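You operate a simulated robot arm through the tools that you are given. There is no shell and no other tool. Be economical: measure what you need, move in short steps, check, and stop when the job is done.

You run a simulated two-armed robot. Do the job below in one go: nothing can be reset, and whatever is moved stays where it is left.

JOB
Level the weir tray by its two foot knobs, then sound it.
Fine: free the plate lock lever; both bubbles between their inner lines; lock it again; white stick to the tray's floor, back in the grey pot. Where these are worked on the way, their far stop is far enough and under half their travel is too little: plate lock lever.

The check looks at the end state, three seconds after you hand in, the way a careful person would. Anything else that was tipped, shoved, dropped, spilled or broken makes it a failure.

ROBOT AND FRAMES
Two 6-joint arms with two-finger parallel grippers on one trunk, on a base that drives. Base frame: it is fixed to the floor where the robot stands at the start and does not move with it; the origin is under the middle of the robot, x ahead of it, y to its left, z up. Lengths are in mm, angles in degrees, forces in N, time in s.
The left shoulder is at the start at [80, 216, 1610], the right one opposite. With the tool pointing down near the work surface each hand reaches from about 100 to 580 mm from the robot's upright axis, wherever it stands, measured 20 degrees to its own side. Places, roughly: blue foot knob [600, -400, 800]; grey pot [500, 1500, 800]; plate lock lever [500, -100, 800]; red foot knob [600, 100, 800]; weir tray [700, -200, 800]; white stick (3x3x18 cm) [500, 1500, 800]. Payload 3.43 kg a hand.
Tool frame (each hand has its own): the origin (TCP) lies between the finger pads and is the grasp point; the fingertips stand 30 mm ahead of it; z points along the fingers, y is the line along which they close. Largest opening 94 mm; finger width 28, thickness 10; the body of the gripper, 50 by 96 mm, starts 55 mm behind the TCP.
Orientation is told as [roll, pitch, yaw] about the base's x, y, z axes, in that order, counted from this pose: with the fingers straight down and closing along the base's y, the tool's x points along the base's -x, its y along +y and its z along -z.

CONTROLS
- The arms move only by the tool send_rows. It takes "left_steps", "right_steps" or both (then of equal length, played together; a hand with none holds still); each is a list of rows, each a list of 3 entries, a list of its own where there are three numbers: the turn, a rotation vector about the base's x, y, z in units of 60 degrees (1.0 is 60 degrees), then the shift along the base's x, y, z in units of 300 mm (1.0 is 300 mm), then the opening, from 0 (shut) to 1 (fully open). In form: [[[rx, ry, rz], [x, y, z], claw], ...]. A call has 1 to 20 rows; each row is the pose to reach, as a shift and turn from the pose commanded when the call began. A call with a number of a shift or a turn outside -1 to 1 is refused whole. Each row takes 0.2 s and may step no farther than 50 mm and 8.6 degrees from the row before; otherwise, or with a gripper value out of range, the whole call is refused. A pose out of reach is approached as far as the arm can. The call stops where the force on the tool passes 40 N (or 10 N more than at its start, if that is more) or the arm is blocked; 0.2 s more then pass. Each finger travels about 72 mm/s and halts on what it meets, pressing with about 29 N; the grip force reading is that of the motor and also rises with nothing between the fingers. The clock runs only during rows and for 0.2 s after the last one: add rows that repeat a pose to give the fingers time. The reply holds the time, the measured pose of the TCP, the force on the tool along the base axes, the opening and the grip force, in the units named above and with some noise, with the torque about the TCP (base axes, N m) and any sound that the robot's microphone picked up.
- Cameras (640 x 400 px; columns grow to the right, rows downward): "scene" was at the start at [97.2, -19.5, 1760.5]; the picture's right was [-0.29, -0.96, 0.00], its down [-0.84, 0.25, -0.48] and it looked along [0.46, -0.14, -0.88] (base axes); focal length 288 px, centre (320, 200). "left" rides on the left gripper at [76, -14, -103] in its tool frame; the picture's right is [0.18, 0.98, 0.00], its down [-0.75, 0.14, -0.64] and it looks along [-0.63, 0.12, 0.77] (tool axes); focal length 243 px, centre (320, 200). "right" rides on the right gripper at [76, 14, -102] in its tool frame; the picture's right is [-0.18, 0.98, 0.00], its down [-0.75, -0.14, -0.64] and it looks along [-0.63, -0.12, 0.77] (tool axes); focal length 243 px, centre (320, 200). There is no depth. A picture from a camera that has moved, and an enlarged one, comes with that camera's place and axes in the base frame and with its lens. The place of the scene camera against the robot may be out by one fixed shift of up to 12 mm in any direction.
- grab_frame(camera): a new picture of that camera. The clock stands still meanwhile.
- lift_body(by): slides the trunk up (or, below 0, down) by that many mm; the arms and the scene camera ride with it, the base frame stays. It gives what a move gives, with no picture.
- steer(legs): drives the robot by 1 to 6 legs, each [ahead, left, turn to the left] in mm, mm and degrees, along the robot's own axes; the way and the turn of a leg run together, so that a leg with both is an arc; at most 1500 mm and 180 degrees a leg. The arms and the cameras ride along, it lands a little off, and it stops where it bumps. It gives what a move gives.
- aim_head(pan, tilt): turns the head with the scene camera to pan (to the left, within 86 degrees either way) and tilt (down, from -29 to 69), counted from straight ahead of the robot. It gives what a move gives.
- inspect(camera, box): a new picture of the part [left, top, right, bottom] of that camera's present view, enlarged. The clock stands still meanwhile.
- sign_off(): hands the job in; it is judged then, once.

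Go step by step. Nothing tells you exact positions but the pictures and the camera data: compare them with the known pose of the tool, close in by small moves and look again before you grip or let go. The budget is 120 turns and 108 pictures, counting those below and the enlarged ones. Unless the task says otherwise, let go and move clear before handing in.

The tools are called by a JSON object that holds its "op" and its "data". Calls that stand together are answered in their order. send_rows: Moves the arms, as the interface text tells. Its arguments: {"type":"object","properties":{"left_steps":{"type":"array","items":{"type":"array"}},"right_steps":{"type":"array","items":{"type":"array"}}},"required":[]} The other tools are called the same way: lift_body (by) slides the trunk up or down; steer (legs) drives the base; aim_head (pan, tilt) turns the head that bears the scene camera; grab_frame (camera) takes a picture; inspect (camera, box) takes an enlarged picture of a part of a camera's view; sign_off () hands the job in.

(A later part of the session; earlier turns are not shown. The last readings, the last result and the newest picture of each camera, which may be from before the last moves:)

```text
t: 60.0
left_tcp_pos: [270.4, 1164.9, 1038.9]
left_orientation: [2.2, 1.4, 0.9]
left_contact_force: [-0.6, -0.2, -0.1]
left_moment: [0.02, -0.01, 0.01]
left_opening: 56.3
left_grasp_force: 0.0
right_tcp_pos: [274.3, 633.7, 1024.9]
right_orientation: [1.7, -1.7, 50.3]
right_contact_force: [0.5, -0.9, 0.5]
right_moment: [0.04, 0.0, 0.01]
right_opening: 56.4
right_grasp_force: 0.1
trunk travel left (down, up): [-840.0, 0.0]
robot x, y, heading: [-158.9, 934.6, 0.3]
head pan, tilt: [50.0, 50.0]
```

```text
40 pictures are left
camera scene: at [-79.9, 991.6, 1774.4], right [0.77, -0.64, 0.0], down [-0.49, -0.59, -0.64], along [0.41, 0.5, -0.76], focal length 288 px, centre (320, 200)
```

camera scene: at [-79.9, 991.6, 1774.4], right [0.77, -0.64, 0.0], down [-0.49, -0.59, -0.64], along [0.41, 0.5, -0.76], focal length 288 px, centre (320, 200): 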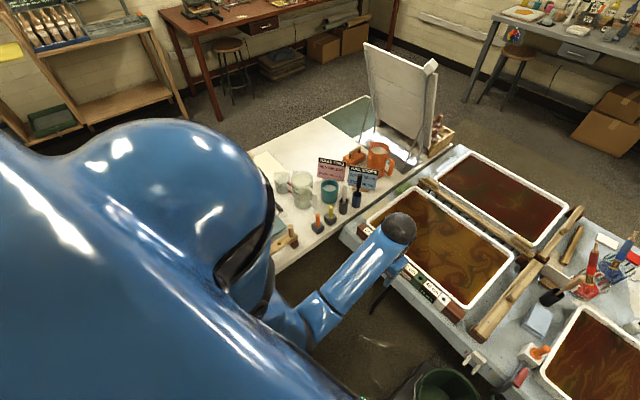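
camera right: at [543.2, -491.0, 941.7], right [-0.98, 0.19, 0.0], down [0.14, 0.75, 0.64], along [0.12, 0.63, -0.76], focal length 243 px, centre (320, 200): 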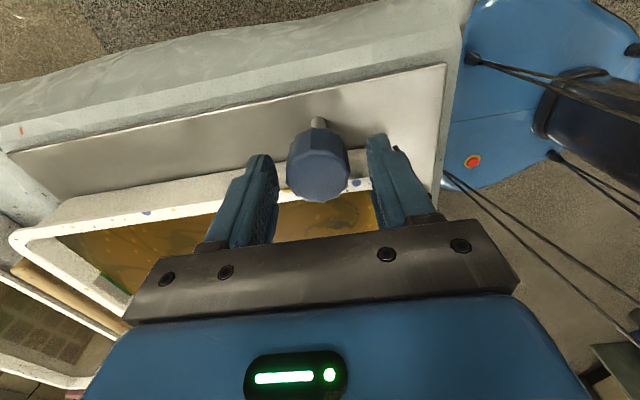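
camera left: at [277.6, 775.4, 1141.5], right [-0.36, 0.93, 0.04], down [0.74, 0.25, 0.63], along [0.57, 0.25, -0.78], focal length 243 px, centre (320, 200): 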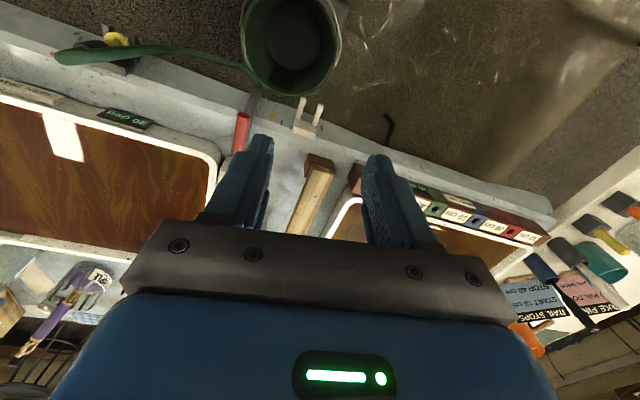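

{"op": "steer", "data": {"legs": [[0, 230, 0], [220, 0, 0]]}}

{"op": "grab_frame", "data": {"camera": "left"}}

{"op": "grab_frame", "data": {"camera": "scene"}}

```text
t: 63.0
left_tcp_pos: [481.3, 1407.9, 1039.3]
left_orientation: [2.1, 1.3, 1.2]
left_contact_force: [-0.5, -0.7, 0.3]
left_moment: [-0.01, -0.05, 0.02]
left_opening: 56.3
left_grasp_force: 0.2
right_tcp_pos: [486.5, 877.7, 1025.9]
right_orientation: [1.6, -1.7, 50.6]
right_contact_force: [-0.4, 0.0, -0.2]
right_moment: [0.05, -0.04, -0.03]
right_opening: 56.6
right_grasp_force: 0.1
trunk travel left (down, up): [-840.0, 0.0]
robot x, y, heading: [49.7, 1177.7, 0.5]
head pan, tilt: [50.0, 50.0]
```

```text
39 pictures are left
camera left: at [406.3, 1388.9, 1143.8], right [-0.2, 0.98, 0.04], down [0.77, 0.13, 0.63], along [0.61, 0.16, -0.78], focal length 243 px, centre (320, 200)
```

left: 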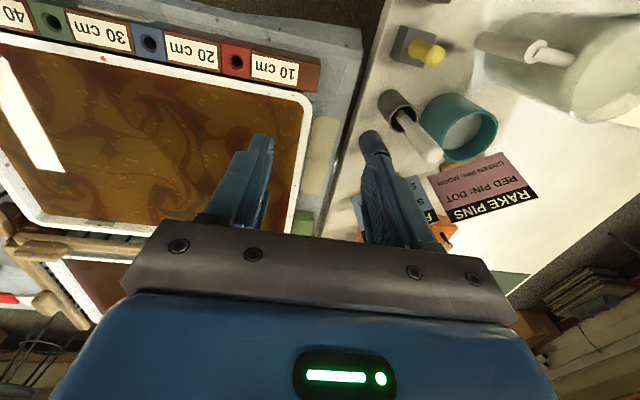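

```text
38 pictures are left
camera scene: at [129.6, 1234.6, 1774.5], right [0.77, -0.64, 0.0], down [-0.49, -0.59, -0.64], along [0.41, 0.5, -0.76], focal length 288 px, centre (320, 200)
```

scene: 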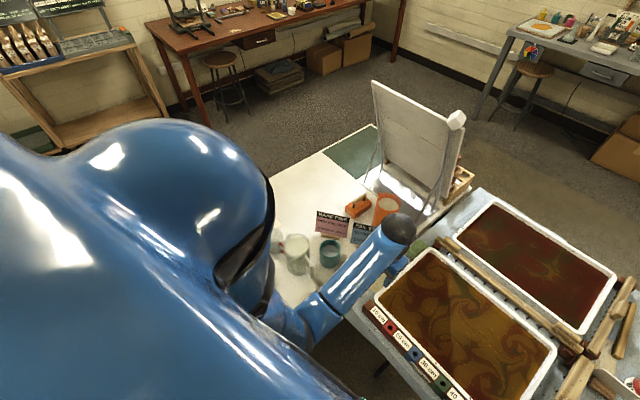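

The white stick stands at about (484,1518), with its top near z 960 and the pot rim near 830. I'm moving the left hand above it.

{"op": "send_rows", "data": {"left_steps": [[[-0.035, -0.022, -0.02], [0, 0.1, 0], 0.65], [[-0.035, -0.022, -0.02], [0, 0.22, 0], 0.65], [[-0.035, -0.022, -0.02], [0, 0.34, 0], 0.65], [[-0.035, -0.022, -0.02], [0.009, 0.367, 0], 0.65], [[-0.035, -0.022, -0.02], [0.009, 0.367, 0], 0.65]]}}

{"op": "grab_frame", "data": {"camera": "left"}}

```text
t: 64.2
left_tcp_pos: [481.7, 1519.6, 1038.4]
left_orientation: [0.0, 0.0, -0.2]
left_contact_force: [-0.3, 0.3, 0.5]
left_moment: [-0.01, -0.01, 0.03]
left_opening: 61.1
left_grasp_force: 0.1
right_tcp_pos: [486.8, 879.8, 1025.7]
right_orientation: [1.6, -1.6, 50.6]
right_contact_force: [-0.5, -0.2, -0.2]
right_moment: [-0.01, -0.02, 0.01]
right_opening: 56.3
right_grasp_force: 0.0
trunk travel left (down, up): [-840.0, 0.0]
robot x, y, heading: [46.4, 1176.2, 0.8]
head pan, tilt: [50.0, 50.0]
```

```text
37 pictures are left
camera left: at [406.2, 1505.9, 1141.2], right [-0.18, 0.98, 0.0], down [0.75, 0.14, 0.64], along [0.63, 0.12, -0.77], focal length 243 px, centre (320, 200)
```

left: 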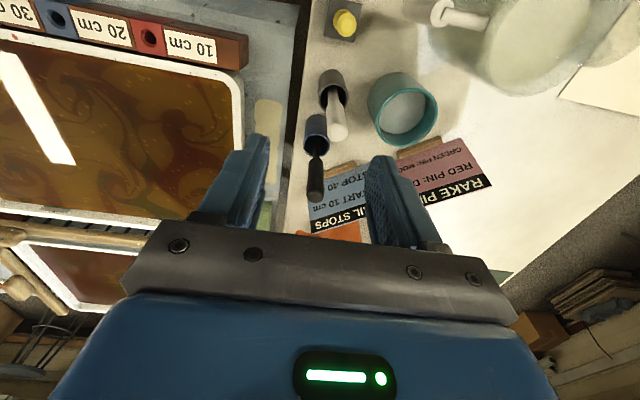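

{"op": "send_rows", "data": {"left_steps": [[[0, 0, 0], [0.064, 0.076, 0], 0.65], [[0, 0, 0], [0.064, 0.076, -0.1], 0.65], [[0, 0, 0], [0.064, 0.076, -0.23], 0.65], [[0, 0, 0], [0.064, 0.076, -0.23], 0.65]]}}

{"op": "grab_frame", "data": {"camera": "left"}}

```text
t: 65.2
left_tcp_pos: [503.0, 1542.6, 969.4]
left_orientation: [-0.1, 0.1, -0.1]
left_contact_force: [0.5, -0.7, -0.4]
left_moment: [0.01, 0.02, 0.03]
left_opening: 61.2
left_grasp_force: 0.0
right_tcp_pos: [487.5, 880.2, 1024.4]
right_orientation: [1.7, -1.6, 50.6]
right_contact_force: [-0.3, -0.1, -0.2]
right_moment: [0.0, 0.03, 0.0]
right_opening: 56.3
right_grasp_force: 0.0
trunk travel left (down, up): [-840.0, 0.0]
robot x, y, heading: [49.7, 1176.1, 0.8]
head pan, tilt: [50.0, 50.0]
```

```text
36 pictures are left
camera left: at [426.1, 1527.5, 1072.6], right [-0.18, 0.98, 0.0], down [0.75, 0.14, 0.64], along [0.63, 0.12, -0.77], focal length 243 px, centre (320, 200)
```

left: 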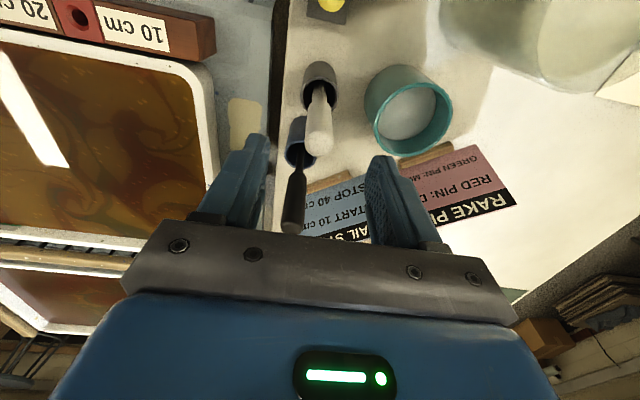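

{"op": "send_rows", "data": {"left_steps": [[[0, 0, 0], [-0.015, -0.006, -0.07], 0.65], [[0, 0, 0], [-0.015, -0.006, -0.17], 0.65], [[0, 0, 0], [-0.015, -0.006, -0.26], 0.65], [[0, 0, 0], [-0.015, -0.006, -0.26], 0.65]]}}

{"op": "grab_frame", "data": {"camera": "left"}}

```text
t: 66.2
left_tcp_pos: [496.6, 1538.4, 891.1]
left_orientation: [-0.1, 0.1, -0.1]
left_contact_force: [0.5, -0.4, -0.5]
left_moment: [-0.01, 0.03, 0.02]
left_opening: 61.2
left_grasp_force: 0.1
right_tcp_pos: [486.8, 879.4, 1024.9]
right_orientation: [1.6, -1.6, 50.6]
right_contact_force: [0.2, 0.1, -0.4]
right_moment: [0.02, -0.03, -0.02]
right_opening: 56.4
right_grasp_force: 0.0
trunk travel left (down, up): [-840.0, 0.0]
robot x, y, heading: [48.1, 1181.0, 0.7]
head pan, tilt: [50.0, 50.0]
```

```text
35 pictures are left
camera left: at [420.7, 1525.0, 994.7], right [-0.18, 0.98, 0.0], down [0.75, 0.14, 0.64], along [0.63, 0.12, -0.77], focal length 243 px, centre (320, 200)
```

left: 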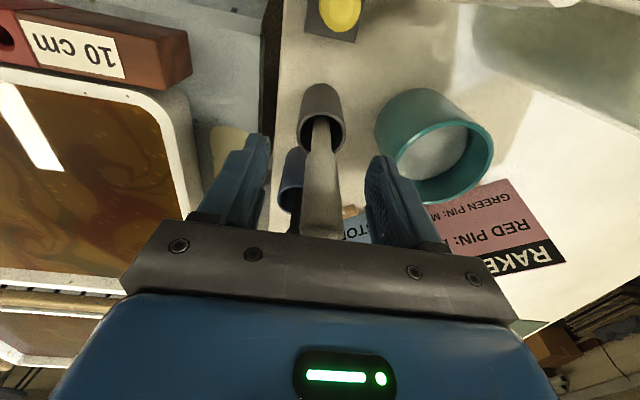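

{"op": "send_rows", "data": {"left_steps": [[[0, 0, 0], [0, 0, 0], 0.4], [[0, 0, 0], [0, 0, 0], 0.2], [[0, 0, 0], [0, 0, 0], 0.08], [[0, 0, 0], [0, 0, 0], 0.08], [[0, 0, 0], [0, 0, 0], 0.08], [[0, 0, 0], [0, 0, 0.02], 0.08]]}}

{"op": "grab_frame", "data": {"camera": "left"}}

```text
t: 67.6
left_tcp_pos: [497.2, 1539.5, 896.3]
left_orientation: [-0.1, 0.1, -0.1]
left_contact_force: [-0.9, 0.2, 0.6]
left_moment: [0.01, 0.0, 0.0]
left_opening: 19.6
left_grasp_force: 29.2
right_tcp_pos: [487.7, 880.2, 1026.0]
right_orientation: [1.7, -1.6, 50.6]
right_contact_force: [-0.8, 0.1, 0.4]
right_moment: [0.01, -0.01, 0.01]
right_opening: 56.4
right_grasp_force: 0.1
trunk travel left (down, up): [-840.0, 0.0]
robot x, y, heading: [47.7, 1173.1, 0.6]
head pan, tilt: [50.0, 50.0]
```

```text
34 pictures are left
camera left: at [421.7, 1525.5, 1000.5], right [-0.18, 0.98, 0.0], down [0.75, 0.14, 0.64], along [0.63, 0.12, -0.77], focal length 243 px, centre (320, 200)
```

left: 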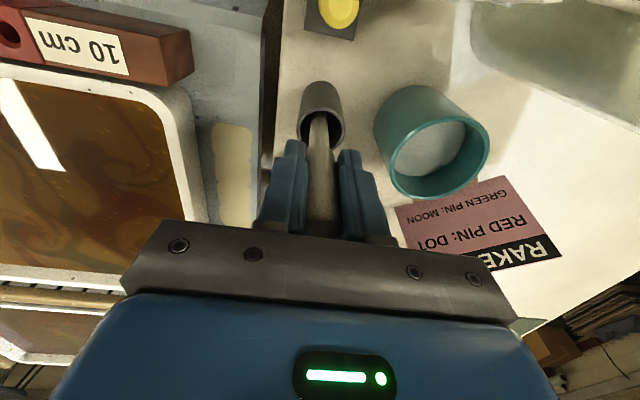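

The stick is gripped. I'm lifting it straight up out of the pot.

{"op": "send_rows", "data": {"left_steps": [[[0, 0, 0], [0, 0, 0.1], 0.08], [[0, 0, 0], [0, 0, 0.2], 0.08], [[0, 0, 0], [0, 0, 0.3], 0.08], [[0, 0, 0], [0, 0, 0.4], 0.08], [[0, 0, 0], [0, 0, 0.48], 0.08], [[0, 0, 0], [0, 0, 0.48], 0.08]]}}

{"op": "grab_frame", "data": {"camera": "left"}}

```text
t: 69.0
left_tcp_pos: [498.8, 1542.4, 1041.4]
left_orientation: [0.0, 0.2, -0.1]
left_contact_force: [-0.1, 0.2, 1.1]
left_moment: [-0.02, 0.01, -0.01]
left_opening: 19.7
left_grasp_force: 29.2
right_tcp_pos: [487.7, 880.4, 1024.8]
right_orientation: [1.7, -1.6, 50.6]
right_contact_force: [0.8, 0.4, -0.2]
right_moment: [-0.01, 0.01, 0.03]
right_opening: 56.2
right_grasp_force: 0.1
trunk travel left (down, up): [-840.0, 0.0]
robot x, y, heading: [49.7, 1177.6, 0.5]
head pan, tilt: [50.0, 50.0]
```

```text
33 pictures are left
camera left: at [423.0, 1527.6, 1145.2], right [-0.18, 0.98, 0.0], down [0.75, 0.14, 0.64], along [0.63, 0.12, -0.77], focal length 243 px, centre (320, 200)
```

left: 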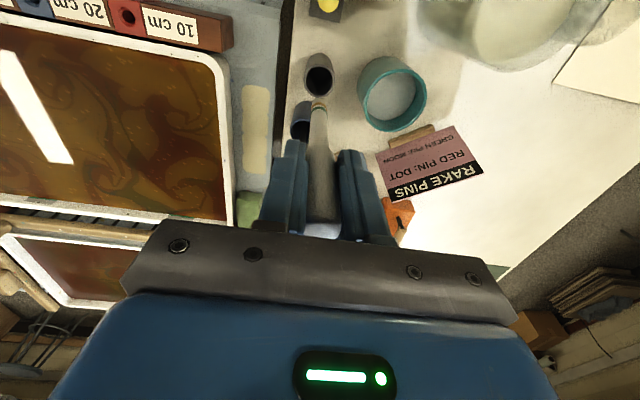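

The stick is out. I'm driving back around the bucket toward the weir tray in legs.

{"op": "steer", "data": {"legs": [[-220, 0, 0], [0, -850, 0]]}}

```text
t: 74.9
left_tcp_pos: [290.2, 672.4, 1039.8]
left_orientation: [-0.2, 0.1, 1.0]
left_contact_force: [-0.3, 0.7, -0.7]
left_moment: [-0.01, 0.0, 0.03]
left_opening: 19.7
left_grasp_force: 29.2
right_tcp_pos: [290.7, 11.0, 1024.7]
right_orientation: [1.7, -1.6, 51.6]
right_contact_force: [1.0, 0.7, -0.5]
right_moment: [-0.03, 0.03, 0.0]
right_opening: 56.3
right_grasp_force: 0.1
trunk travel left (down, up): [-840.0, 0.0]
robot x, y, heading: [-153.5, 298.7, 1.5]
head pan, tilt: [50.0, 50.0]
```

{"op": "steer", "data": {"legs": [[150, 0, -1.5], [0, -600, 0], [60, 0, 0]]}}

{"op": "aim_head", "data": {"pan": 0, "tilt": 65}}

{"op": "grab_frame", "data": {"camera": "scene"}}

{"op": "grab_frame", "data": {"camera": "left"}}

```text
t: 79.9
left_tcp_pos: [497.3, 52.5, 1045.4]
left_orientation: [-0.1, -0.5, -1.2]
left_contact_force: [-1.2, 0.6, 0.7]
left_moment: [-0.02, -0.08, 0.04]
left_opening: 19.8
left_grasp_force: 28.5
right_tcp_pos: [473.0, -610.7, 1029.9]
right_orientation: [1.2, -1.9, 49.6]
right_contact_force: [-0.9, -0.5, 0.0]
right_moment: [0.0, -0.05, -0.05]
right_opening: 56.2
right_grasp_force: 0.0
trunk travel left (down, up): [-840.0, 0.0]
robot x, y, heading: [47.7, -305.5, -0.4]
head pan, tilt: [50.0, 50.0]
```

```text
t: 81.1
left_tcp_pos: [508.0, 50.2, 1041.4]
left_orientation: [-0.1, 0.3, -1.1]
left_contact_force: [-0.5, 0.5, -0.3]
left_moment: [0.0, -0.02, 0.0]
left_opening: 19.4
left_grasp_force: 29.2
right_tcp_pos: [482.7, -611.4, 1025.1]
right_orientation: [1.7, -1.6, 49.6]
right_contact_force: [-0.7, -0.1, 0.3]
right_moment: [0.0, 0.0, -0.04]
right_opening: 56.4
right_grasp_force: 0.1
trunk travel left (down, up): [-840.0, 0.0]
robot x, y, heading: [52.6, -302.7, -0.6]
head pan, tilt: [0.0, 65.0]
```

```text
32 pictures are left
camera scene: at [146.6, -306.1, 1756.0], right [-0.01, -1.0, 0.0], down [-0.91, 0.01, -0.42], along [0.42, 0.0, -0.91], focal length 288 px, centre (320, 200)
```

scene: 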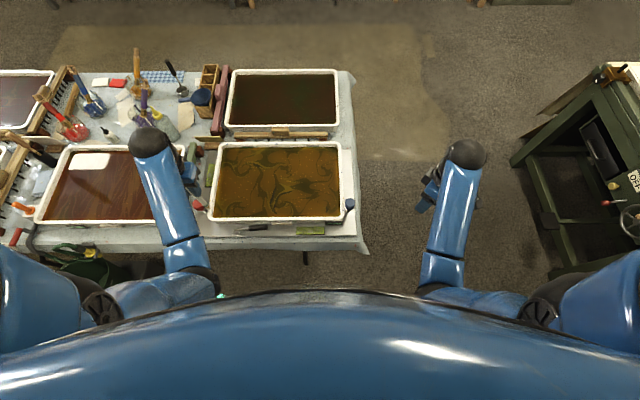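

```text
31 pictures are left
camera left: at [431.4, 37.5, 1144.5], right [-0.16, 0.99, 0.0], down [0.76, 0.13, 0.64], along [0.63, 0.1, -0.77], focal length 243 px, centre (320, 200)
```

left: 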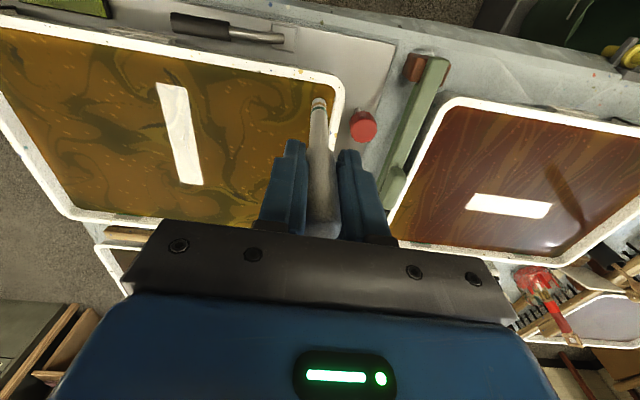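

The left hand with the stick is near the tray. I'm moving over the tray's inside at (575,-120) and going down partway.

{"op": "send_rows", "data": {"left_steps": [[[0, 0, 0.02], [0.05, -0.14, 0], 0.08], [[0, 0, 0.02], [0.1, -0.28, 0], 0.08], [[0, 0, 0.02], [0.16, -0.42, 0], 0.08], [[0, 0, 0.02], [0.22, -0.56, 0], 0.08], [[0, 0, 0.02], [0.22, -0.56, -0.1], 0.08], [[0, 0, 0.02], [0.22, -0.56, -0.2], 0.08], [[0, 0, 0.02], [0.22, -0.56, -0.3], 0.08], [[0, 0, 0.02], [0.22, -0.56, -0.3], 0.08]]}}

{"op": "grab_frame", "data": {"camera": "left"}}

```text
t: 82.9
left_tcp_pos: [571.3, -118.8, 950.9]
left_orientation: [0.0, 0.1, -0.1]
left_contact_force: [-0.1, 0.0, -0.6]
left_moment: [0.02, 0.01, 0.02]
left_opening: 19.6
left_grasp_force: 29.2
right_tcp_pos: [482.3, -611.4, 1024.7]
right_orientation: [1.7, -1.5, 49.5]
right_contact_force: [0.7, 0.2, 0.7]
right_moment: [-0.03, 0.0, 0.05]
right_opening: 56.3
right_grasp_force: 0.0
trunk travel left (down, up): [-840.0, 0.0]
robot x, y, heading: [48.0, -306.1, -0.4]
head pan, tilt: [0.0, 65.0]
```

```text
30 pictures are left
camera left: at [496.3, -132.9, 1055.0], right [-0.18, 0.98, 0.0], down [0.76, 0.14, 0.64], along [0.63, 0.12, -0.77], focal length 243 px, centre (320, 200)
```

left: 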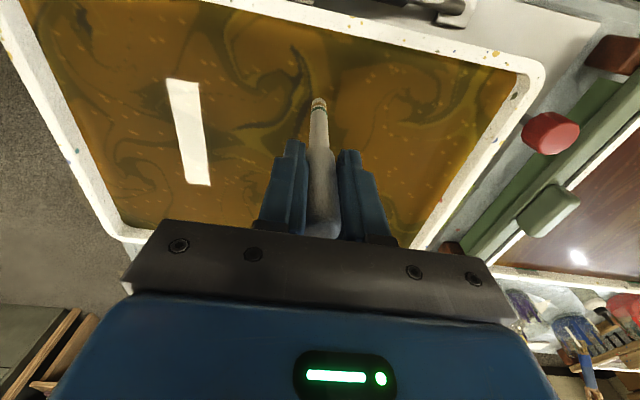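

Over the liquid with the tip about at rim height. I'm lowering in small steps to feel the floor.

{"op": "send_rows", "data": {"left_steps": [[[0, 0, 0], [0, 0, -0.012], 0.08], [[0, 0, 0], [0, 0, -0.024], 0.08], [[0, 0, 0], [0, 0, -0.036], 0.08], [[0, 0, 0], [0, 0, -0.048], 0.08], [[0, 0, 0], [0, 0, -0.06], 0.08]]}}

{"op": "inspect", "data": {"camera": "left", "box": [260, 70, 380, 150]}}

```text
t: 84.1
left_tcp_pos: [572.6, -118.2, 932.6]
left_orientation: [-0.1, 0.0, 0.1]
left_contact_force: [0.0, -1.0, -0.6]
left_moment: [-0.03, 0.02, 0.03]
left_opening: 19.6
left_grasp_force: 29.2
right_tcp_pos: [482.1, -611.5, 1024.1]
right_orientation: [1.7, -1.6, 49.5]
right_contact_force: [-0.2, -0.7, -0.7]
right_moment: [-0.02, 0.01, 0.01]
right_opening: 56.4
right_grasp_force: 0.1
trunk travel left (down, up): [-840.0, 0.0]
robot x, y, heading: [53.4, -304.1, -0.5]
head pan, tilt: [0.0, 65.0]
```

```text
5.00 times, centred on (320, 110) of left
camera zoom: at [496.7, -132.2, 1036.0], right [-0.18, 0.98, 0.0], down [0.76, 0.14, 0.64], along [0.63, 0.12, -0.77], focal length 1213 px, centre (320, 650)
```

zoom: 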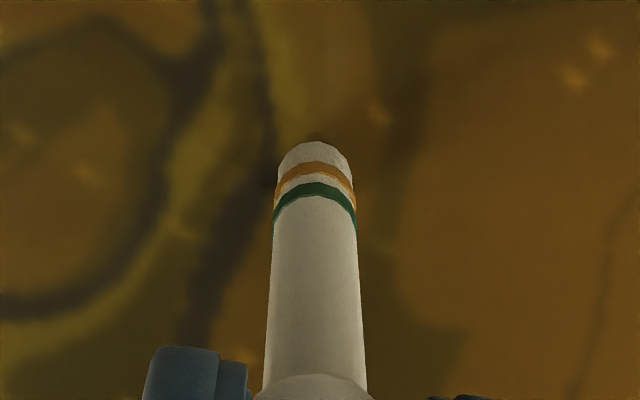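

{"op": "send_rows", "data": {"left_steps": [[[0, 0, 0], [0, 0, -0.01], 0.08], [[0, 0, 0], [0, 0, -0.02], 0.08], [[0, 0, 0], [0, 0, -0.03], 0.08]]}}

{"op": "inspect", "data": {"camera": "left", "box": [260, 70, 380, 150]}}

```text
t: 84.9
left_tcp_pos: [572.0, -118.6, 922.8]
left_orientation: [-0.1, 0.2, 0.0]
left_contact_force: [0.7, 0.2, -0.6]
left_moment: [0.04, -0.04, 0.0]
left_opening: 19.7
left_grasp_force: 28.9
right_tcp_pos: [481.8, -611.1, 1025.3]
right_orientation: [1.8, -1.6, 49.4]
right_contact_force: [0.6, 0.2, -0.8]
right_moment: [-0.01, 0.05, -0.02]
right_opening: 56.5
right_grasp_force: 0.1
trunk travel left (down, up): [-840.0, 0.0]
robot x, y, heading: [47.8, -304.9, -0.7]
head pan, tilt: [0.0, 65.0]
```

```text
5.00 times, centred on (320, 110) of left
camera zoom: at [496.3, -132.3, 1027.0], right [-0.18, 0.98, 0.0], down [0.76, 0.14, 0.64], along [0.63, 0.12, -0.77], focal length 1213 px, centre (320, 650)
```

zoom: 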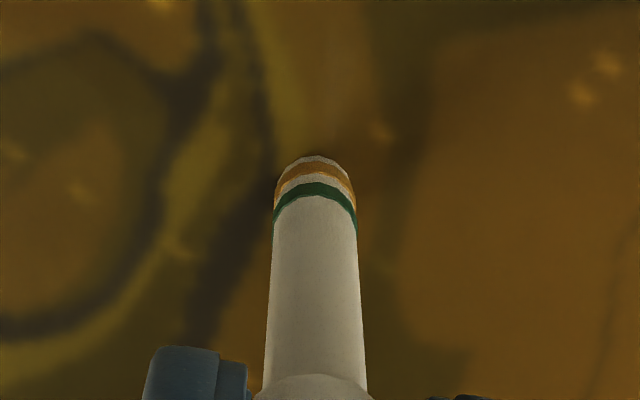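

The tip is entering the liquid. Continuing down gently.

{"op": "send_rows", "data": {"left_steps": [[[0, 0, 0], [0, 0, -0.008], 0.08], [[0, 0, 0], [0, 0, -0.016], 0.08], [[0, 0, 0], [0, 0, -0.024], 0.08]]}}

{"op": "send_rows", "data": {"left_steps": [[[0, 0, 0], [0, 0, -0.008], 0.08], [[0, 0, 0], [0, 0, -0.016], 0.08]]}}

```text
t: 85.7
left_tcp_pos: [572.6, -116.7, 917.2]
left_orientation: [-0.1, 0.0, 0.0]
left_contact_force: [0.4, 0.4, -0.3]
left_moment: [-0.01, 0.0, 0.01]
left_opening: 19.8
left_grasp_force: 28.6
right_tcp_pos: [481.7, -611.1, 1025.3]
right_orientation: [1.8, -1.7, 49.4]
right_contact_force: [0.1, -0.7, 0.1]
right_moment: [0.0, -0.02, 0.03]
right_opening: 56.3
right_grasp_force: 0.0
trunk travel left (down, up): [-840.0, 0.0]
robot x, y, heading: [54.7, -305.7, -0.3]
head pan, tilt: [0.0, 65.0]
```

```text
t: 86.3
left_tcp_pos: [571.7, -117.0, 911.5]
left_orientation: [-0.1, 0.0, 0.1]
left_contact_force: [-0.3, -0.3, -0.6]
left_moment: [0.0, -0.02, 0.01]
left_opening: 19.6
left_grasp_force: 28.6
right_tcp_pos: [482.9, -610.4, 1024.9]
right_orientation: [1.7, -1.7, 49.5]
right_contact_force: [-1.1, 0.0, 0.0]
right_moment: [0.01, -0.03, 0.0]
right_opening: 56.2
right_grasp_force: 0.0
trunk travel left (down, up): [-840.0, 0.0]
robot x, y, heading: [48.7, -303.3, -0.3]
head pan, tilt: [0.0, 65.0]
```

{"op": "send_rows", "data": {"left_steps": [[[0, 0, 0], [0, 0, -0.008], 0.08], [[0, 0, 0], [0, 0, -0.016], 0.08]]}}

{"op": "send_rows", "data": {"left_steps": [[[0, 0, 0], [0, 0, -0.008], 0.08], [[0, 0, 0], [0, 0, -0.016], 0.08]]}}

{"op": "inspect", "data": {"camera": "left", "box": [260, 70, 380, 150]}}

```text
t: 86.9
left_tcp_pos: [573.2, -116.5, 907.8]
left_orientation: [-0.1, 0.2, 0.1]
left_contact_force: [-0.6, 0.1, -0.6]
left_moment: [0.02, 0.01, -0.06]
left_opening: 19.8
left_grasp_force: 29.3
right_tcp_pos: [482.4, -610.3, 1024.7]
right_orientation: [1.8, -1.6, 49.4]
right_contact_force: [0.1, -1.0, -0.1]
right_moment: [0.01, 0.02, 0.0]
right_opening: 56.2
right_grasp_force: 0.1
trunk travel left (down, up): [-840.0, 0.0]
robot x, y, heading: [50.5, -304.1, -0.6]
head pan, tilt: [0.0, 65.0]
```

```text
t: 87.5
left_tcp_pos: [573.6, -116.4, 903.4]
left_orientation: [-0.1, -0.1, 0.0]
left_contact_force: [-0.3, 1.3, 7.1]
left_moment: [0.15, 0.01, 0.0]
left_opening: 19.7
left_grasp_force: 28.8
right_tcp_pos: [480.8, -611.5, 1025.6]
right_orientation: [1.7, -1.6, 49.5]
right_contact_force: [0.5, 0.2, 0.5]
right_moment: [0.0, 0.0, 0.01]
right_opening: 56.4
right_grasp_force: 0.0
trunk travel left (down, up): [-840.0, 0.0]
robot x, y, heading: [50.4, -304.0, -0.7]
head pan, tilt: [0.0, 65.0]
```

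```text
5.00 times, centred on (320, 110) of left
camera zoom: at [496.3, -131.5, 1007.2], right [-0.18, 0.98, 0.0], down [0.75, 0.14, 0.64], along [0.63, 0.12, -0.77], focal length 1213 px, centre (320, 650)
```

zoom: 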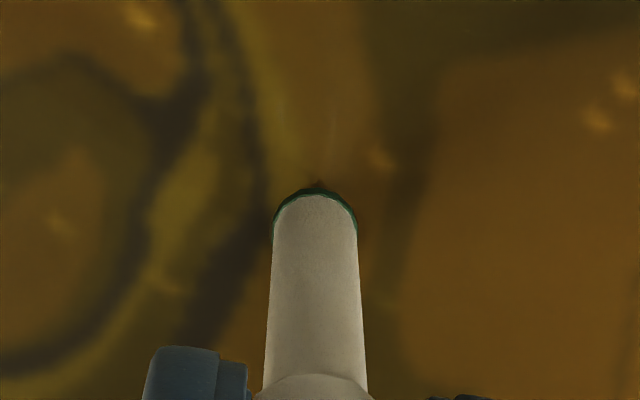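

The stick touched the tray floor (7 N), with liquid up to the green band. I'm lifting out, then checking that the bubbles still hold.

{"op": "send_rows", "data": {"left_steps": [[[0, 0, 0], [0, 0, 0.06], 0.08], [[0, 0, 0], [0, 0, 0.14], 0.08], [[0, 0, 0], [0, 0, 0.24], 0.08], [[0, 0, 0], [0, 0, 0.36], 0.08], [[0, 0, 0], [-0.02, 0, 0.46], 0.08], [[0, 0, 0], [-0.1, 0.12, 0.46], 0.08], [[0, 0, 0], [-0.18, 0.26, 0.46], 0.08], [[0, 0, 0], [-0.22, 0.4, 0.46], 0.08], [[0, 0, 0], [-0.22, 0.54, 0.46], 0.08], [[0, 0, 0], [-0.22, 0.54, 0.46], 0.08]]}}

{"op": "inspect", "data": {"camera": "scene", "box": [200, 160, 360, 260]}}

```text
t: 89.7
left_tcp_pos: [506.1, 47.5, 1040.3]
left_orientation: [-0.1, 0.2, 0.0]
left_contact_force: [-1.2, -0.7, -0.3]
left_moment: [0.0, -0.02, 0.01]
left_opening: 19.8
left_grasp_force: 28.9
right_tcp_pos: [483.0, -611.5, 1025.9]
right_orientation: [1.7, -1.6, 49.5]
right_contact_force: [0.1, -0.5, 0.5]
right_moment: [-0.04, 0.0, 0.03]
right_opening: 56.4
right_grasp_force: 0.1
trunk travel left (down, up): [-840.0, 0.0]
robot x, y, heading: [49.3, -303.3, -0.5]
head pan, tilt: [0.0, 65.0]
```

```text
4.00 times, centred on (280, 210) of scene
camera zoom: at [145.1, -305.5, 1756.1], right [-0.01, -1.0, 0.0], down [-0.91, 0.01, -0.42], along [0.42, 0.0, -0.91], focal length 1152 px, centre (480, 160)
```

zoom: 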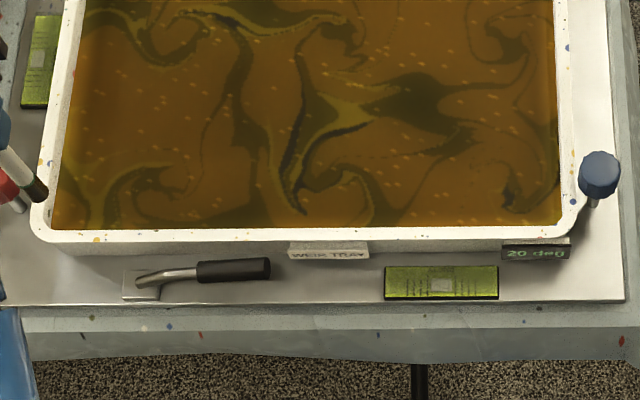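

{"op": "inspect", "data": {"camera": "scene", "box": [193, 160, 233, 190]}}

{"op": "inspect", "data": {"camera": "scene", "box": [290, 218, 330, 243]}}

{"op": "steer", "data": {"legs": [[-60, 0, 0], [0, 600, 0], [-160, 0, 0]]}}

```text
13.33 times, centred on (213, 175) of scene
camera zoom: at [145.1, -305.5, 1756.1], right [-0.01, -1.0, 0.0], down [-0.91, 0.01, -0.42], along [0.42, 0.0, -0.91], focal length 3841 px, centre (1747, 533)
```

zoom: 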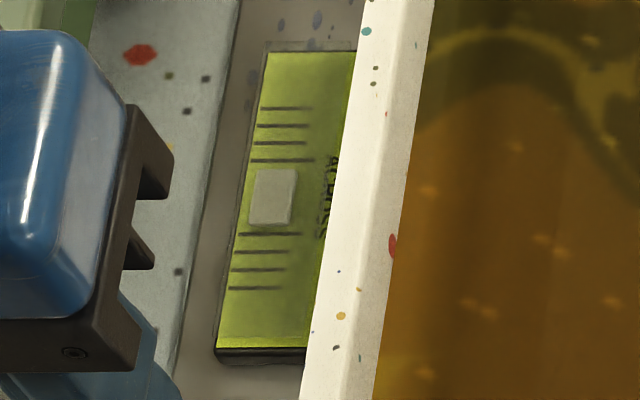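

```text
16.00 times, centred on (310, 230) of scene
camera zoom: at [145.1, -305.5, 1756.1], right [-0.01, -1.0, 0.0], down [-0.91, 0.01, -0.42], along [0.42, 0.0, -0.91], focal length 4610 px, centre (480, -288)
```

zoom: 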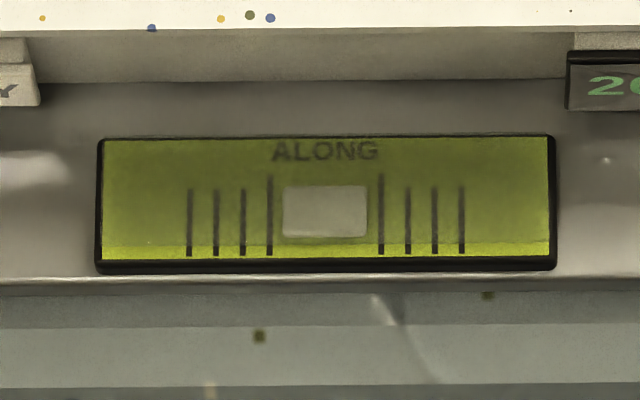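

```text
t: 94.6
left_tcp_pos: [293.7, 639.4, 1039.2]
left_orientation: [-0.1, 0.3, 0.5]
left_contact_force: [-0.6, 0.6, 0.7]
left_moment: [-0.01, 0.05, 0.01]
left_opening: 19.5
left_grasp_force: 28.8
right_tcp_pos: [276.3, -18.6, 1024.1]
right_orientation: [1.7, -1.6, 50.1]
right_contact_force: [0.5, 0.6, -0.1]
right_moment: [-0.01, 0.03, -0.01]
right_opening: 56.3
right_grasp_force: 0.0
trunk travel left (down, up): [-840.0, 0.0]
robot x, y, heading: [-159.9, 285.2, -0.2]
head pan, tilt: [0.0, 65.0]
```

Both bubbles are clearly between the inner lines. I'm driving back to the pot, moving ahead before going fully left so the stick doesn't pass over the neighbouring pots.

{"op": "steer", "data": {"legs": [[0, 795, 0], [205, 0, 0], [0, 60, 0]]}}

{"op": "grab_frame", "data": {"camera": "left"}}

```text
t: 99.9
left_tcp_pos: [448.6, 1431.1, 1040.3]
left_orientation: [0.2, 0.1, -0.5]
left_contact_force: [0.9, 0.3, 0.1]
left_moment: [0.04, 0.01, 0.02]
left_opening: 19.9
left_grasp_force: 29.0
right_tcp_pos: [418.2, 773.8, 1024.1]
right_orientation: [1.8, -1.8, 48.9]
right_contact_force: [0.2, 0.0, -0.4]
right_moment: [0.03, 0.01, 0.03]
right_opening: 56.3
right_grasp_force: 0.0
trunk travel left (down, up): [-840.0, 0.0]
robot x, y, heading: [-11.4, 1084.5, -1.2]
head pan, tilt: [0.0, 65.0]
stopped in leg 2: the robot was blocked; the commanded pose is now the measured one
```

```text
23 pictures are left
camera left: at [373.1, 1417.2, 1144.2], right [-0.17, 0.98, 0.0], down [0.76, 0.13, 0.64], along [0.63, 0.11, -0.77], focal length 243 px, centre (320, 200)
```

left: 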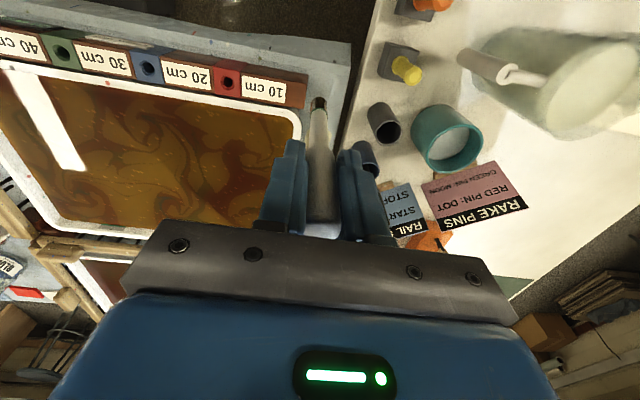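

Blocked again, probably the bucket's box at the base's right front. I'm backing off, going left, then ahead as on the earlier good path.

{"op": "steer", "data": {"legs": [[-50, 0, 1.2], [0, 90, 0], [85, 0, 0]]}}

{"op": "grab_frame", "data": {"camera": "left"}}

{"op": "grab_frame", "data": {"camera": "right"}}

```text
t: 102.2
left_tcp_pos: [467.6, 1530.4, 1045.2]
left_orientation: [0.2, -0.3, 0.7]
left_contact_force: [-0.1, -0.4, -0.2]
left_moment: [0.01, -0.05, -0.02]
left_opening: 19.6
left_grasp_force: 28.8
right_tcp_pos: [452.6, 871.5, 1026.9]
right_orientation: [1.5, -2.0, 50.2]
right_contact_force: [0.2, 0.1, -0.1]
right_moment: [0.03, -0.07, 0.01]
right_opening: 56.3
right_grasp_force: 0.0
trunk travel left (down, up): [-840.0, 0.0]
robot x, y, heading: [20.7, 1176.9, 0.5]
head pan, tilt: [0.0, 65.0]
```

```text
22 pictures are left
camera left: at [391.4, 1514.1, 1147.7], right [-0.2, 0.98, 0.0], down [0.75, 0.15, 0.65], along [0.63, 0.13, -0.76], focal length 243 px, centre (320, 200)
```

left: 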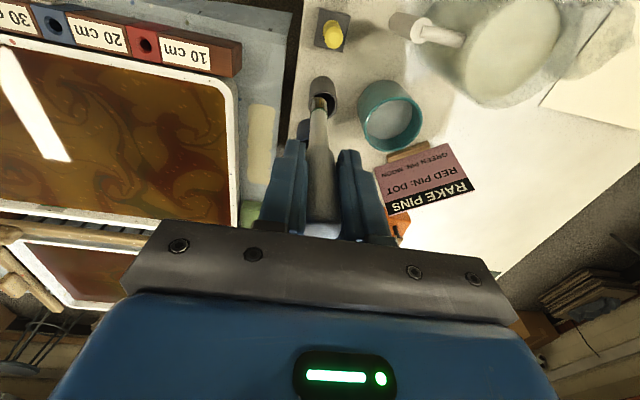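

```text
21 pictures are left
camera right: at [393.0, 817.9, 1127.1], right [-0.64, 0.77, 0.03], down [0.59, 0.46, 0.66], along [0.5, 0.44, -0.75], focal length 243 px, centre (320, 200)
```

right: 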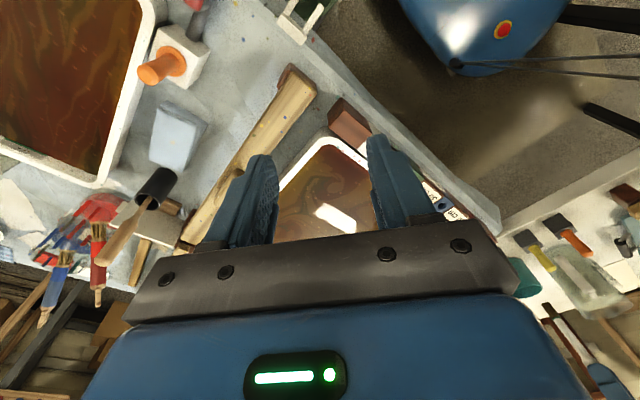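

{"op": "send_rows", "data": {"left_steps": [[[0, 0, -0.01], [0.05, 0.02, 0], 0.08], [[0, 0, -0.012], [0.095, 0.035, -0.01], 0.08], [[0, 0, -0.012], [0.095, 0.035, -0.01], 0.08], [[0, 0, -0.012], [0.095, 0.035, -0.01], 0.08]]}}

{"op": "inspect", "data": {"camera": "left", "box": [240, 40, 400, 140]}}

```text
t: 103.2
left_tcp_pos: [506.0, 1544.9, 1034.3]
left_orientation: [-0.1, 0.2, 0.1]
left_contact_force: [-0.1, 0.7, -0.3]
left_moment: [-0.02, 0.02, 0.03]
left_opening: 19.9
left_grasp_force: 29.3
right_tcp_pos: [461.1, 877.6, 1023.5]
right_orientation: [1.7, -1.5, 50.2]
right_contact_force: [1.2, 0.6, 0.3]
right_moment: [-0.02, 0.0, -0.02]
right_opening: 56.6
right_grasp_force: 0.1
trunk travel left (down, up): [-840.0, 0.0]
robot x, y, heading: [22.8, 1174.2, 0.2]
head pan, tilt: [0.0, 65.0]
```

```text
4.00 times, centred on (320, 90) of left
camera zoom: at [429.5, 1530.9, 1139.1], right [-0.18, 0.98, 0.0], down [0.76, 0.14, 0.64], along [0.63, 0.12, -0.77], focal length 970 px, centre (320, 640)
```

zoom: 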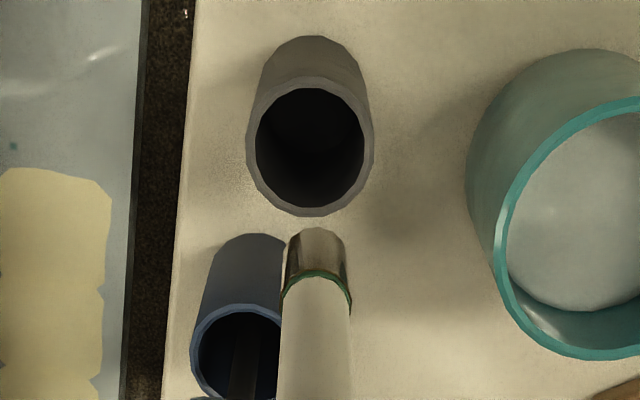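

The pot's mouth is at about (512,1544) and the stick tip at (506,1545). I'm shifting 5 mm and lowering to just above the rim.

{"op": "send_rows", "data": {"left_steps": [[[0, 0, 0], [0.017, -0.003, -0.08], 0.08], [[0, 0, 0], [0.017, -0.003, -0.16], 0.08], [[0, 0, 0], [0.017, -0.003, -0.25], 0.08], [[0, 0, 0], [0.017, -0.003, -0.33], 0.08], [[0, 0, 0], [0.017, -0.003, -0.33], 0.08]]}}

{"op": "inspect", "data": {"camera": "left", "box": [240, 40, 400, 140]}}

```text
t: 104.5
left_tcp_pos: [506.7, 1542.3, 940.5]
left_orientation: [0.0, -0.2, 0.1]
left_contact_force: [-0.9, 2.0, 20.8]
left_moment: [0.27, -0.13, 0.01]
left_opening: 20.2
left_grasp_force: 29.1
right_tcp_pos: [458.0, 875.0, 1026.5]
right_orientation: [1.6, -1.8, 50.3]
right_contact_force: [-0.4, -0.5, -0.3]
right_moment: [-0.02, 0.02, -0.01]
right_opening: 56.3
right_grasp_force: 0.0
trunk travel left (down, up): [-840.0, 0.0]
robot x, y, heading: [20.5, 1177.6, 0.1]
head pan, tilt: [0.0, 65.0]
```

```text
4.00 times, centred on (320, 90) of left
camera zoom: at [431.4, 1527.8, 1043.8], right [-0.18, 0.98, 0.0], down [0.75, 0.14, 0.64], along [0.63, 0.12, -0.76], focal length 970 px, centre (320, 640)
```

zoom: 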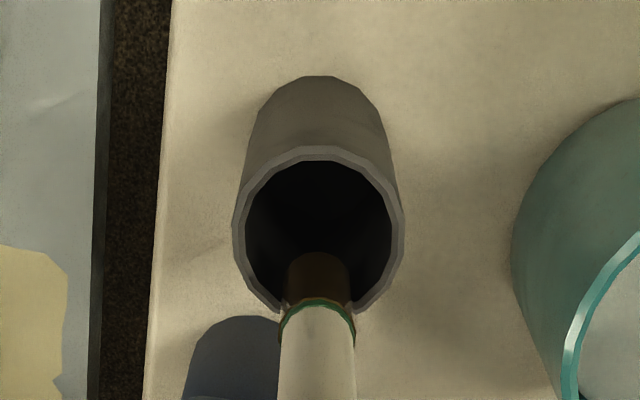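

The stick landed on the far rim. I'm raising it a little and shifting back toward -x.

{"op": "send_rows", "data": {"left_steps": [[[0, 0, 0], [0, 0, 0.03], 0.08], [[0, 0, 0], [-0.02, 0, 0.05], 0.08], [[0, 0, 0], [-0.027, 0, 0.05], 0.08], [[0, 0, 0], [-0.027, 0, 0.05], 0.08]]}}

{"op": "inspect", "data": {"camera": "left", "box": [240, 40, 400, 140]}}

```text
t: 105.5
left_tcp_pos: [501.6, 1542.1, 951.4]
left_orientation: [-0.1, 0.1, 0.0]
left_contact_force: [0.2, -0.9, -0.1]
left_moment: [-0.01, -0.01, -0.02]
left_opening: 19.8
left_grasp_force: 29.2
right_tcp_pos: [459.6, 875.5, 1025.4]
right_orientation: [1.7, -1.7, 50.2]
right_contact_force: [-0.2, -0.2, 0.1]
right_moment: [-0.01, -0.04, 0.03]
right_opening: 56.3
right_grasp_force: 0.1
trunk travel left (down, up): [-840.0, 0.0]
robot x, y, heading: [27.3, 1180.7, 0.3]
head pan, tilt: [0.0, 65.0]
```

```text
4.00 times, centred on (320, 90) of left
camera zoom: at [425.2, 1528.6, 1055.9], right [-0.18, 0.98, 0.0], down [0.76, 0.14, 0.64], along [0.63, 0.12, -0.77], focal length 970 px, centre (320, 640)
```

zoom: 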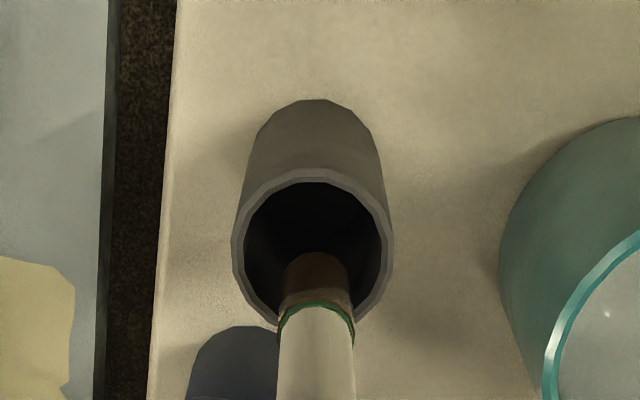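

Scale-free comparison at contact says the stick was about 12 mm too far in +x, so the pot centre is near x=495. I'm shifting and lowering carefully.

{"op": "send_rows", "data": {"left_steps": [[[0, 0, 0], [-0.021, -0.002, 0], 0.08], [[0, 0, 0], [-0.021, -0.002, -0.02], 0.08], [[0, 0, 0], [-0.021, -0.002, -0.04], 0.08], [[0, 0, 0], [-0.021, -0.002, -0.06], 0.08], [[0, 0, 0], [-0.021, -0.002, -0.08], 0.08]]}}

{"op": "inspect", "data": {"camera": "left", "box": [240, 40, 400, 140]}}

```text
t: 106.7
left_tcp_pos: [493.9, 1542.8, 928.9]
left_orientation: [-0.1, 0.1, 0.0]
left_contact_force: [0.4, -0.5, -0.4]
left_moment: [-0.01, -0.03, 0.0]
left_opening: 19.6
left_grasp_force: 29.0
right_tcp_pos: [459.3, 875.1, 1025.4]
right_orientation: [1.7, -1.7, 50.2]
right_contact_force: [-0.6, 0.1, 0.0]
right_moment: [0.02, -0.01, 0.02]
right_opening: 56.4
right_grasp_force: 0.1
trunk travel left (down, up): [-840.0, 0.0]
robot x, y, heading: [20.8, 1177.4, 0.3]
head pan, tilt: [0.0, 65.0]
```

```text
4.00 times, centred on (320, 90) of left
camera zoom: at [418.3, 1527.6, 1032.9], right [-0.18, 0.98, 0.0], down [0.75, 0.14, 0.64], along [0.63, 0.12, -0.77], focal length 970 px, centre (320, 640)
```

zoom: 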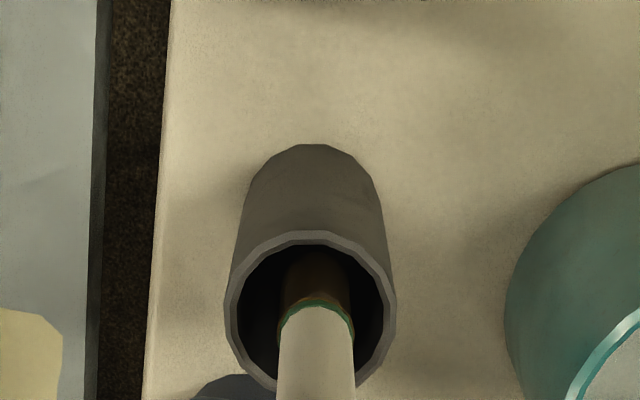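

The tip is inside the pot with no contact. I'm lowering to the bottom.

{"op": "send_rows", "data": {"left_steps": [[[0, 0, 0], [0.005, 0, -0.03], 0.08], [[0, 0, 0], [0.007, 0, -0.06], 0.08], [[0, 0, 0], [0.007, 0, -0.09], 0.08], [[0, 0, 0], [0.007, 0, -0.11], 0.08]]}}

{"op": "send_rows", "data": {"left_steps": [[[0, 0, 0], [0, 0, -0.008], 0.08], [[0, 0, 0], [0, 0, -0.014], 0.08]]}}

{"op": "grab_frame", "data": {"camera": "left"}}

```text
t: 107.7
left_tcp_pos: [496.4, 1542.5, 894.8]
left_orientation: [-0.1, 0.0, 0.0]
left_contact_force: [0.7, -0.3, 0.1]
left_moment: [0.0, -0.01, -0.03]
left_opening: 19.9
left_grasp_force: 28.7
right_tcp_pos: [459.3, 875.8, 1024.4]
right_orientation: [1.8, -1.6, 50.2]
right_contact_force: [1.3, -0.2, 0.4]
right_moment: [0.02, -0.02, -0.01]
right_opening: 56.4
right_grasp_force: 0.1
trunk travel left (down, up): [-840.0, 0.0]
robot x, y, heading: [25.7, 1176.0, 0.2]
head pan, tilt: [0.0, 65.0]
```

```text
t: 108.2
left_tcp_pos: [495.9, 1543.0, 891.5]
left_orientation: [-0.1, 0.1, -0.1]
left_contact_force: [-0.6, 0.3, -0.4]
left_moment: [0.02, 0.02, -0.01]
left_opening: 20.1
left_grasp_force: 28.6
right_tcp_pos: [460.5, 876.1, 1025.4]
right_orientation: [1.7, -1.6, 50.2]
right_contact_force: [-0.9, 0.3, 1.4]
right_moment: [0.0, -0.01, -0.03]
right_opening: 56.4
right_grasp_force: 0.1
trunk travel left (down, up): [-840.0, 0.0]
robot x, y, heading: [25.3, 1177.5, 0.4]
head pan, tilt: [0.0, 65.0]
```

```text
16 pictures are left
camera left: at [419.9, 1528.4, 995.5], right [-0.18, 0.98, 0.0], down [0.75, 0.14, 0.64], along [0.63, 0.12, -0.77], focal length 243 px, centre (320, 200)
```

left: 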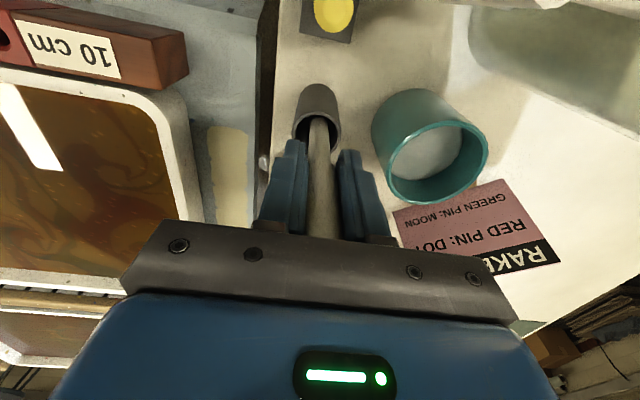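

{"op": "send_rows", "data": {"left_steps": [[[0, 0, 0], [0, 0, -0.008], 0.08], [[0, 0, 0], [0, 0, -0.016], 0.08]]}}

{"op": "send_rows", "data": {"left_steps": [[[0, 0, 0], [0, 0, -0.007], 0.08], [[0, 0, 0], [0, 0, -0.014], 0.08]]}}

```text
t: 108.8
left_tcp_pos: [495.2, 1543.0, 886.8]
left_orientation: [-0.1, 0.2, 0.0]
left_contact_force: [0.2, 0.3, -0.1]
left_moment: [0.02, 0.02, 0.02]
left_opening: 19.7
left_grasp_force: 29.5
right_tcp_pos: [459.6, 875.6, 1025.8]
right_orientation: [1.7, -1.5, 50.3]
right_contact_force: [-0.5, 0.1, -0.9]
right_moment: [-0.02, -0.01, -0.01]
right_opening: 56.3
right_grasp_force: 0.1
trunk travel left (down, up): [-840.0, 0.0]
robot x, y, heading: [24.7, 1178.0, 0.1]
head pan, tilt: [0.0, 65.0]
```

```text
t: 109.5
left_tcp_pos: [496.3, 1543.4, 883.0]
left_orientation: [0.0, 0.1, 0.1]
left_contact_force: [0.0, -0.5, -0.8]
left_moment: [-0.02, 0.0, 0.01]
left_opening: 19.8
left_grasp_force: 28.7
right_tcp_pos: [460.2, 875.7, 1025.4]
right_orientation: [1.6, -1.6, 50.2]
right_contact_force: [0.5, 0.5, -0.1]
right_moment: [0.01, 0.01, 0.0]
right_opening: 56.6
right_grasp_force: 0.0
trunk travel left (down, up): [-840.0, 0.0]
robot x, y, heading: [22.2, 1178.8, 0.2]
head pan, tilt: [0.0, 65.0]
```

{"op": "send_rows", "data": {"left_steps": [[[0, 0, 0], [0, 0, -0.007], 0.08], [[0, 0, 0], [0, 0, -0.014], 0.08]]}}

{"op": "inspect", "data": {"camera": "left", "box": [240, 60, 400, 260]}}

```text
t: 110.0
left_tcp_pos: [495.0, 1541.5, 877.9]
left_orientation: [-0.1, 0.1, 0.0]
left_contact_force: [-0.2, 0.8, 0.4]
left_moment: [0.03, 0.02, -0.01]
left_opening: 19.8
left_grasp_force: 29.0
right_tcp_pos: [459.8, 876.1, 1025.7]
right_orientation: [1.7, -1.6, 50.2]
right_contact_force: [-0.7, -0.9, -0.9]
right_moment: [0.01, -0.02, 0.03]
right_opening: 56.3
right_grasp_force: 0.0
trunk travel left (down, up): [-840.0, 0.0]
robot x, y, heading: [24.4, 1176.3, 0.2]
head pan, tilt: [0.0, 65.0]
```

```text
2.00 times, centred on (320, 160) of left
camera zoom: at [419.3, 1527.8, 981.9], right [-0.18, 0.98, 0.0], down [0.76, 0.14, 0.64], along [0.63, 0.12, -0.77], focal length 485 px, centre (320, 280)
```

zoom: 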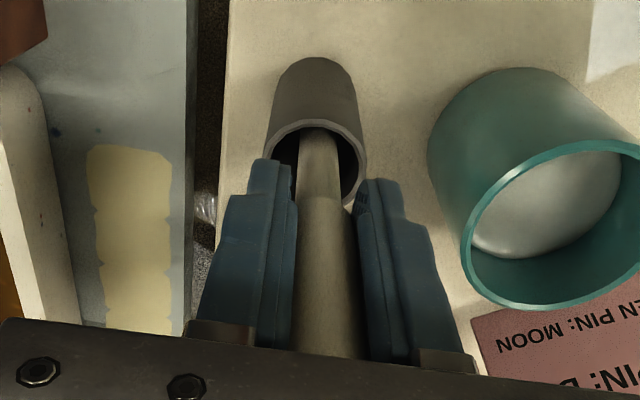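

{"op": "send_rows", "data": {"left_steps": [[[0, 0, 0], [0, 0, -0.008], 0.08], [[0, 0, 0], [0, 0, -0.015], 0.08]]}}

{"op": "send_rows", "data": {"left_steps": [[[0, 0, 0], [0, 0, -0.008], 0.08], [[0, 0, 0], [0, 0, -0.015], 0.08]]}}

```text
t: 110.7
left_tcp_pos: [495.5, 1542.7, 874.1]
left_orientation: [0.0, 0.1, 0.0]
left_contact_force: [0.1, 0.1, 0.0]
left_moment: [0.0, -0.01, 0.03]
left_opening: 20.1
left_grasp_force: 28.9
right_tcp_pos: [458.8, 876.3, 1024.8]
right_orientation: [1.7, -1.6, 50.2]
right_contact_force: [0.2, -0.1, 0.3]
right_moment: [-0.01, 0.02, 0.0]
right_opening: 56.4
right_grasp_force: 0.0
trunk travel left (down, up): [-840.0, 0.0]
robot x, y, heading: [21.5, 1178.8, -0.0]
head pan, tilt: [0.0, 65.0]
```

```text
t: 111.2
left_tcp_pos: [495.2, 1541.9, 871.7]
left_orientation: [0.0, 0.0, 0.0]
left_contact_force: [-2.2, 0.1, 11.1]
left_moment: [0.0, 0.2, 0.0]
left_opening: 19.8
left_grasp_force: 29.1
right_tcp_pos: [458.8, 874.6, 1026.0]
right_orientation: [1.7, -1.7, 50.2]
right_contact_force: [0.5, 0.8, -0.4]
right_moment: [0.0, 0.02, 0.0]
right_opening: 56.4
right_grasp_force: 0.0
trunk travel left (down, up): [-840.0, 0.0]
robot x, y, heading: [19.2, 1175.2, 0.3]
head pan, tilt: [0.0, 65.0]
```

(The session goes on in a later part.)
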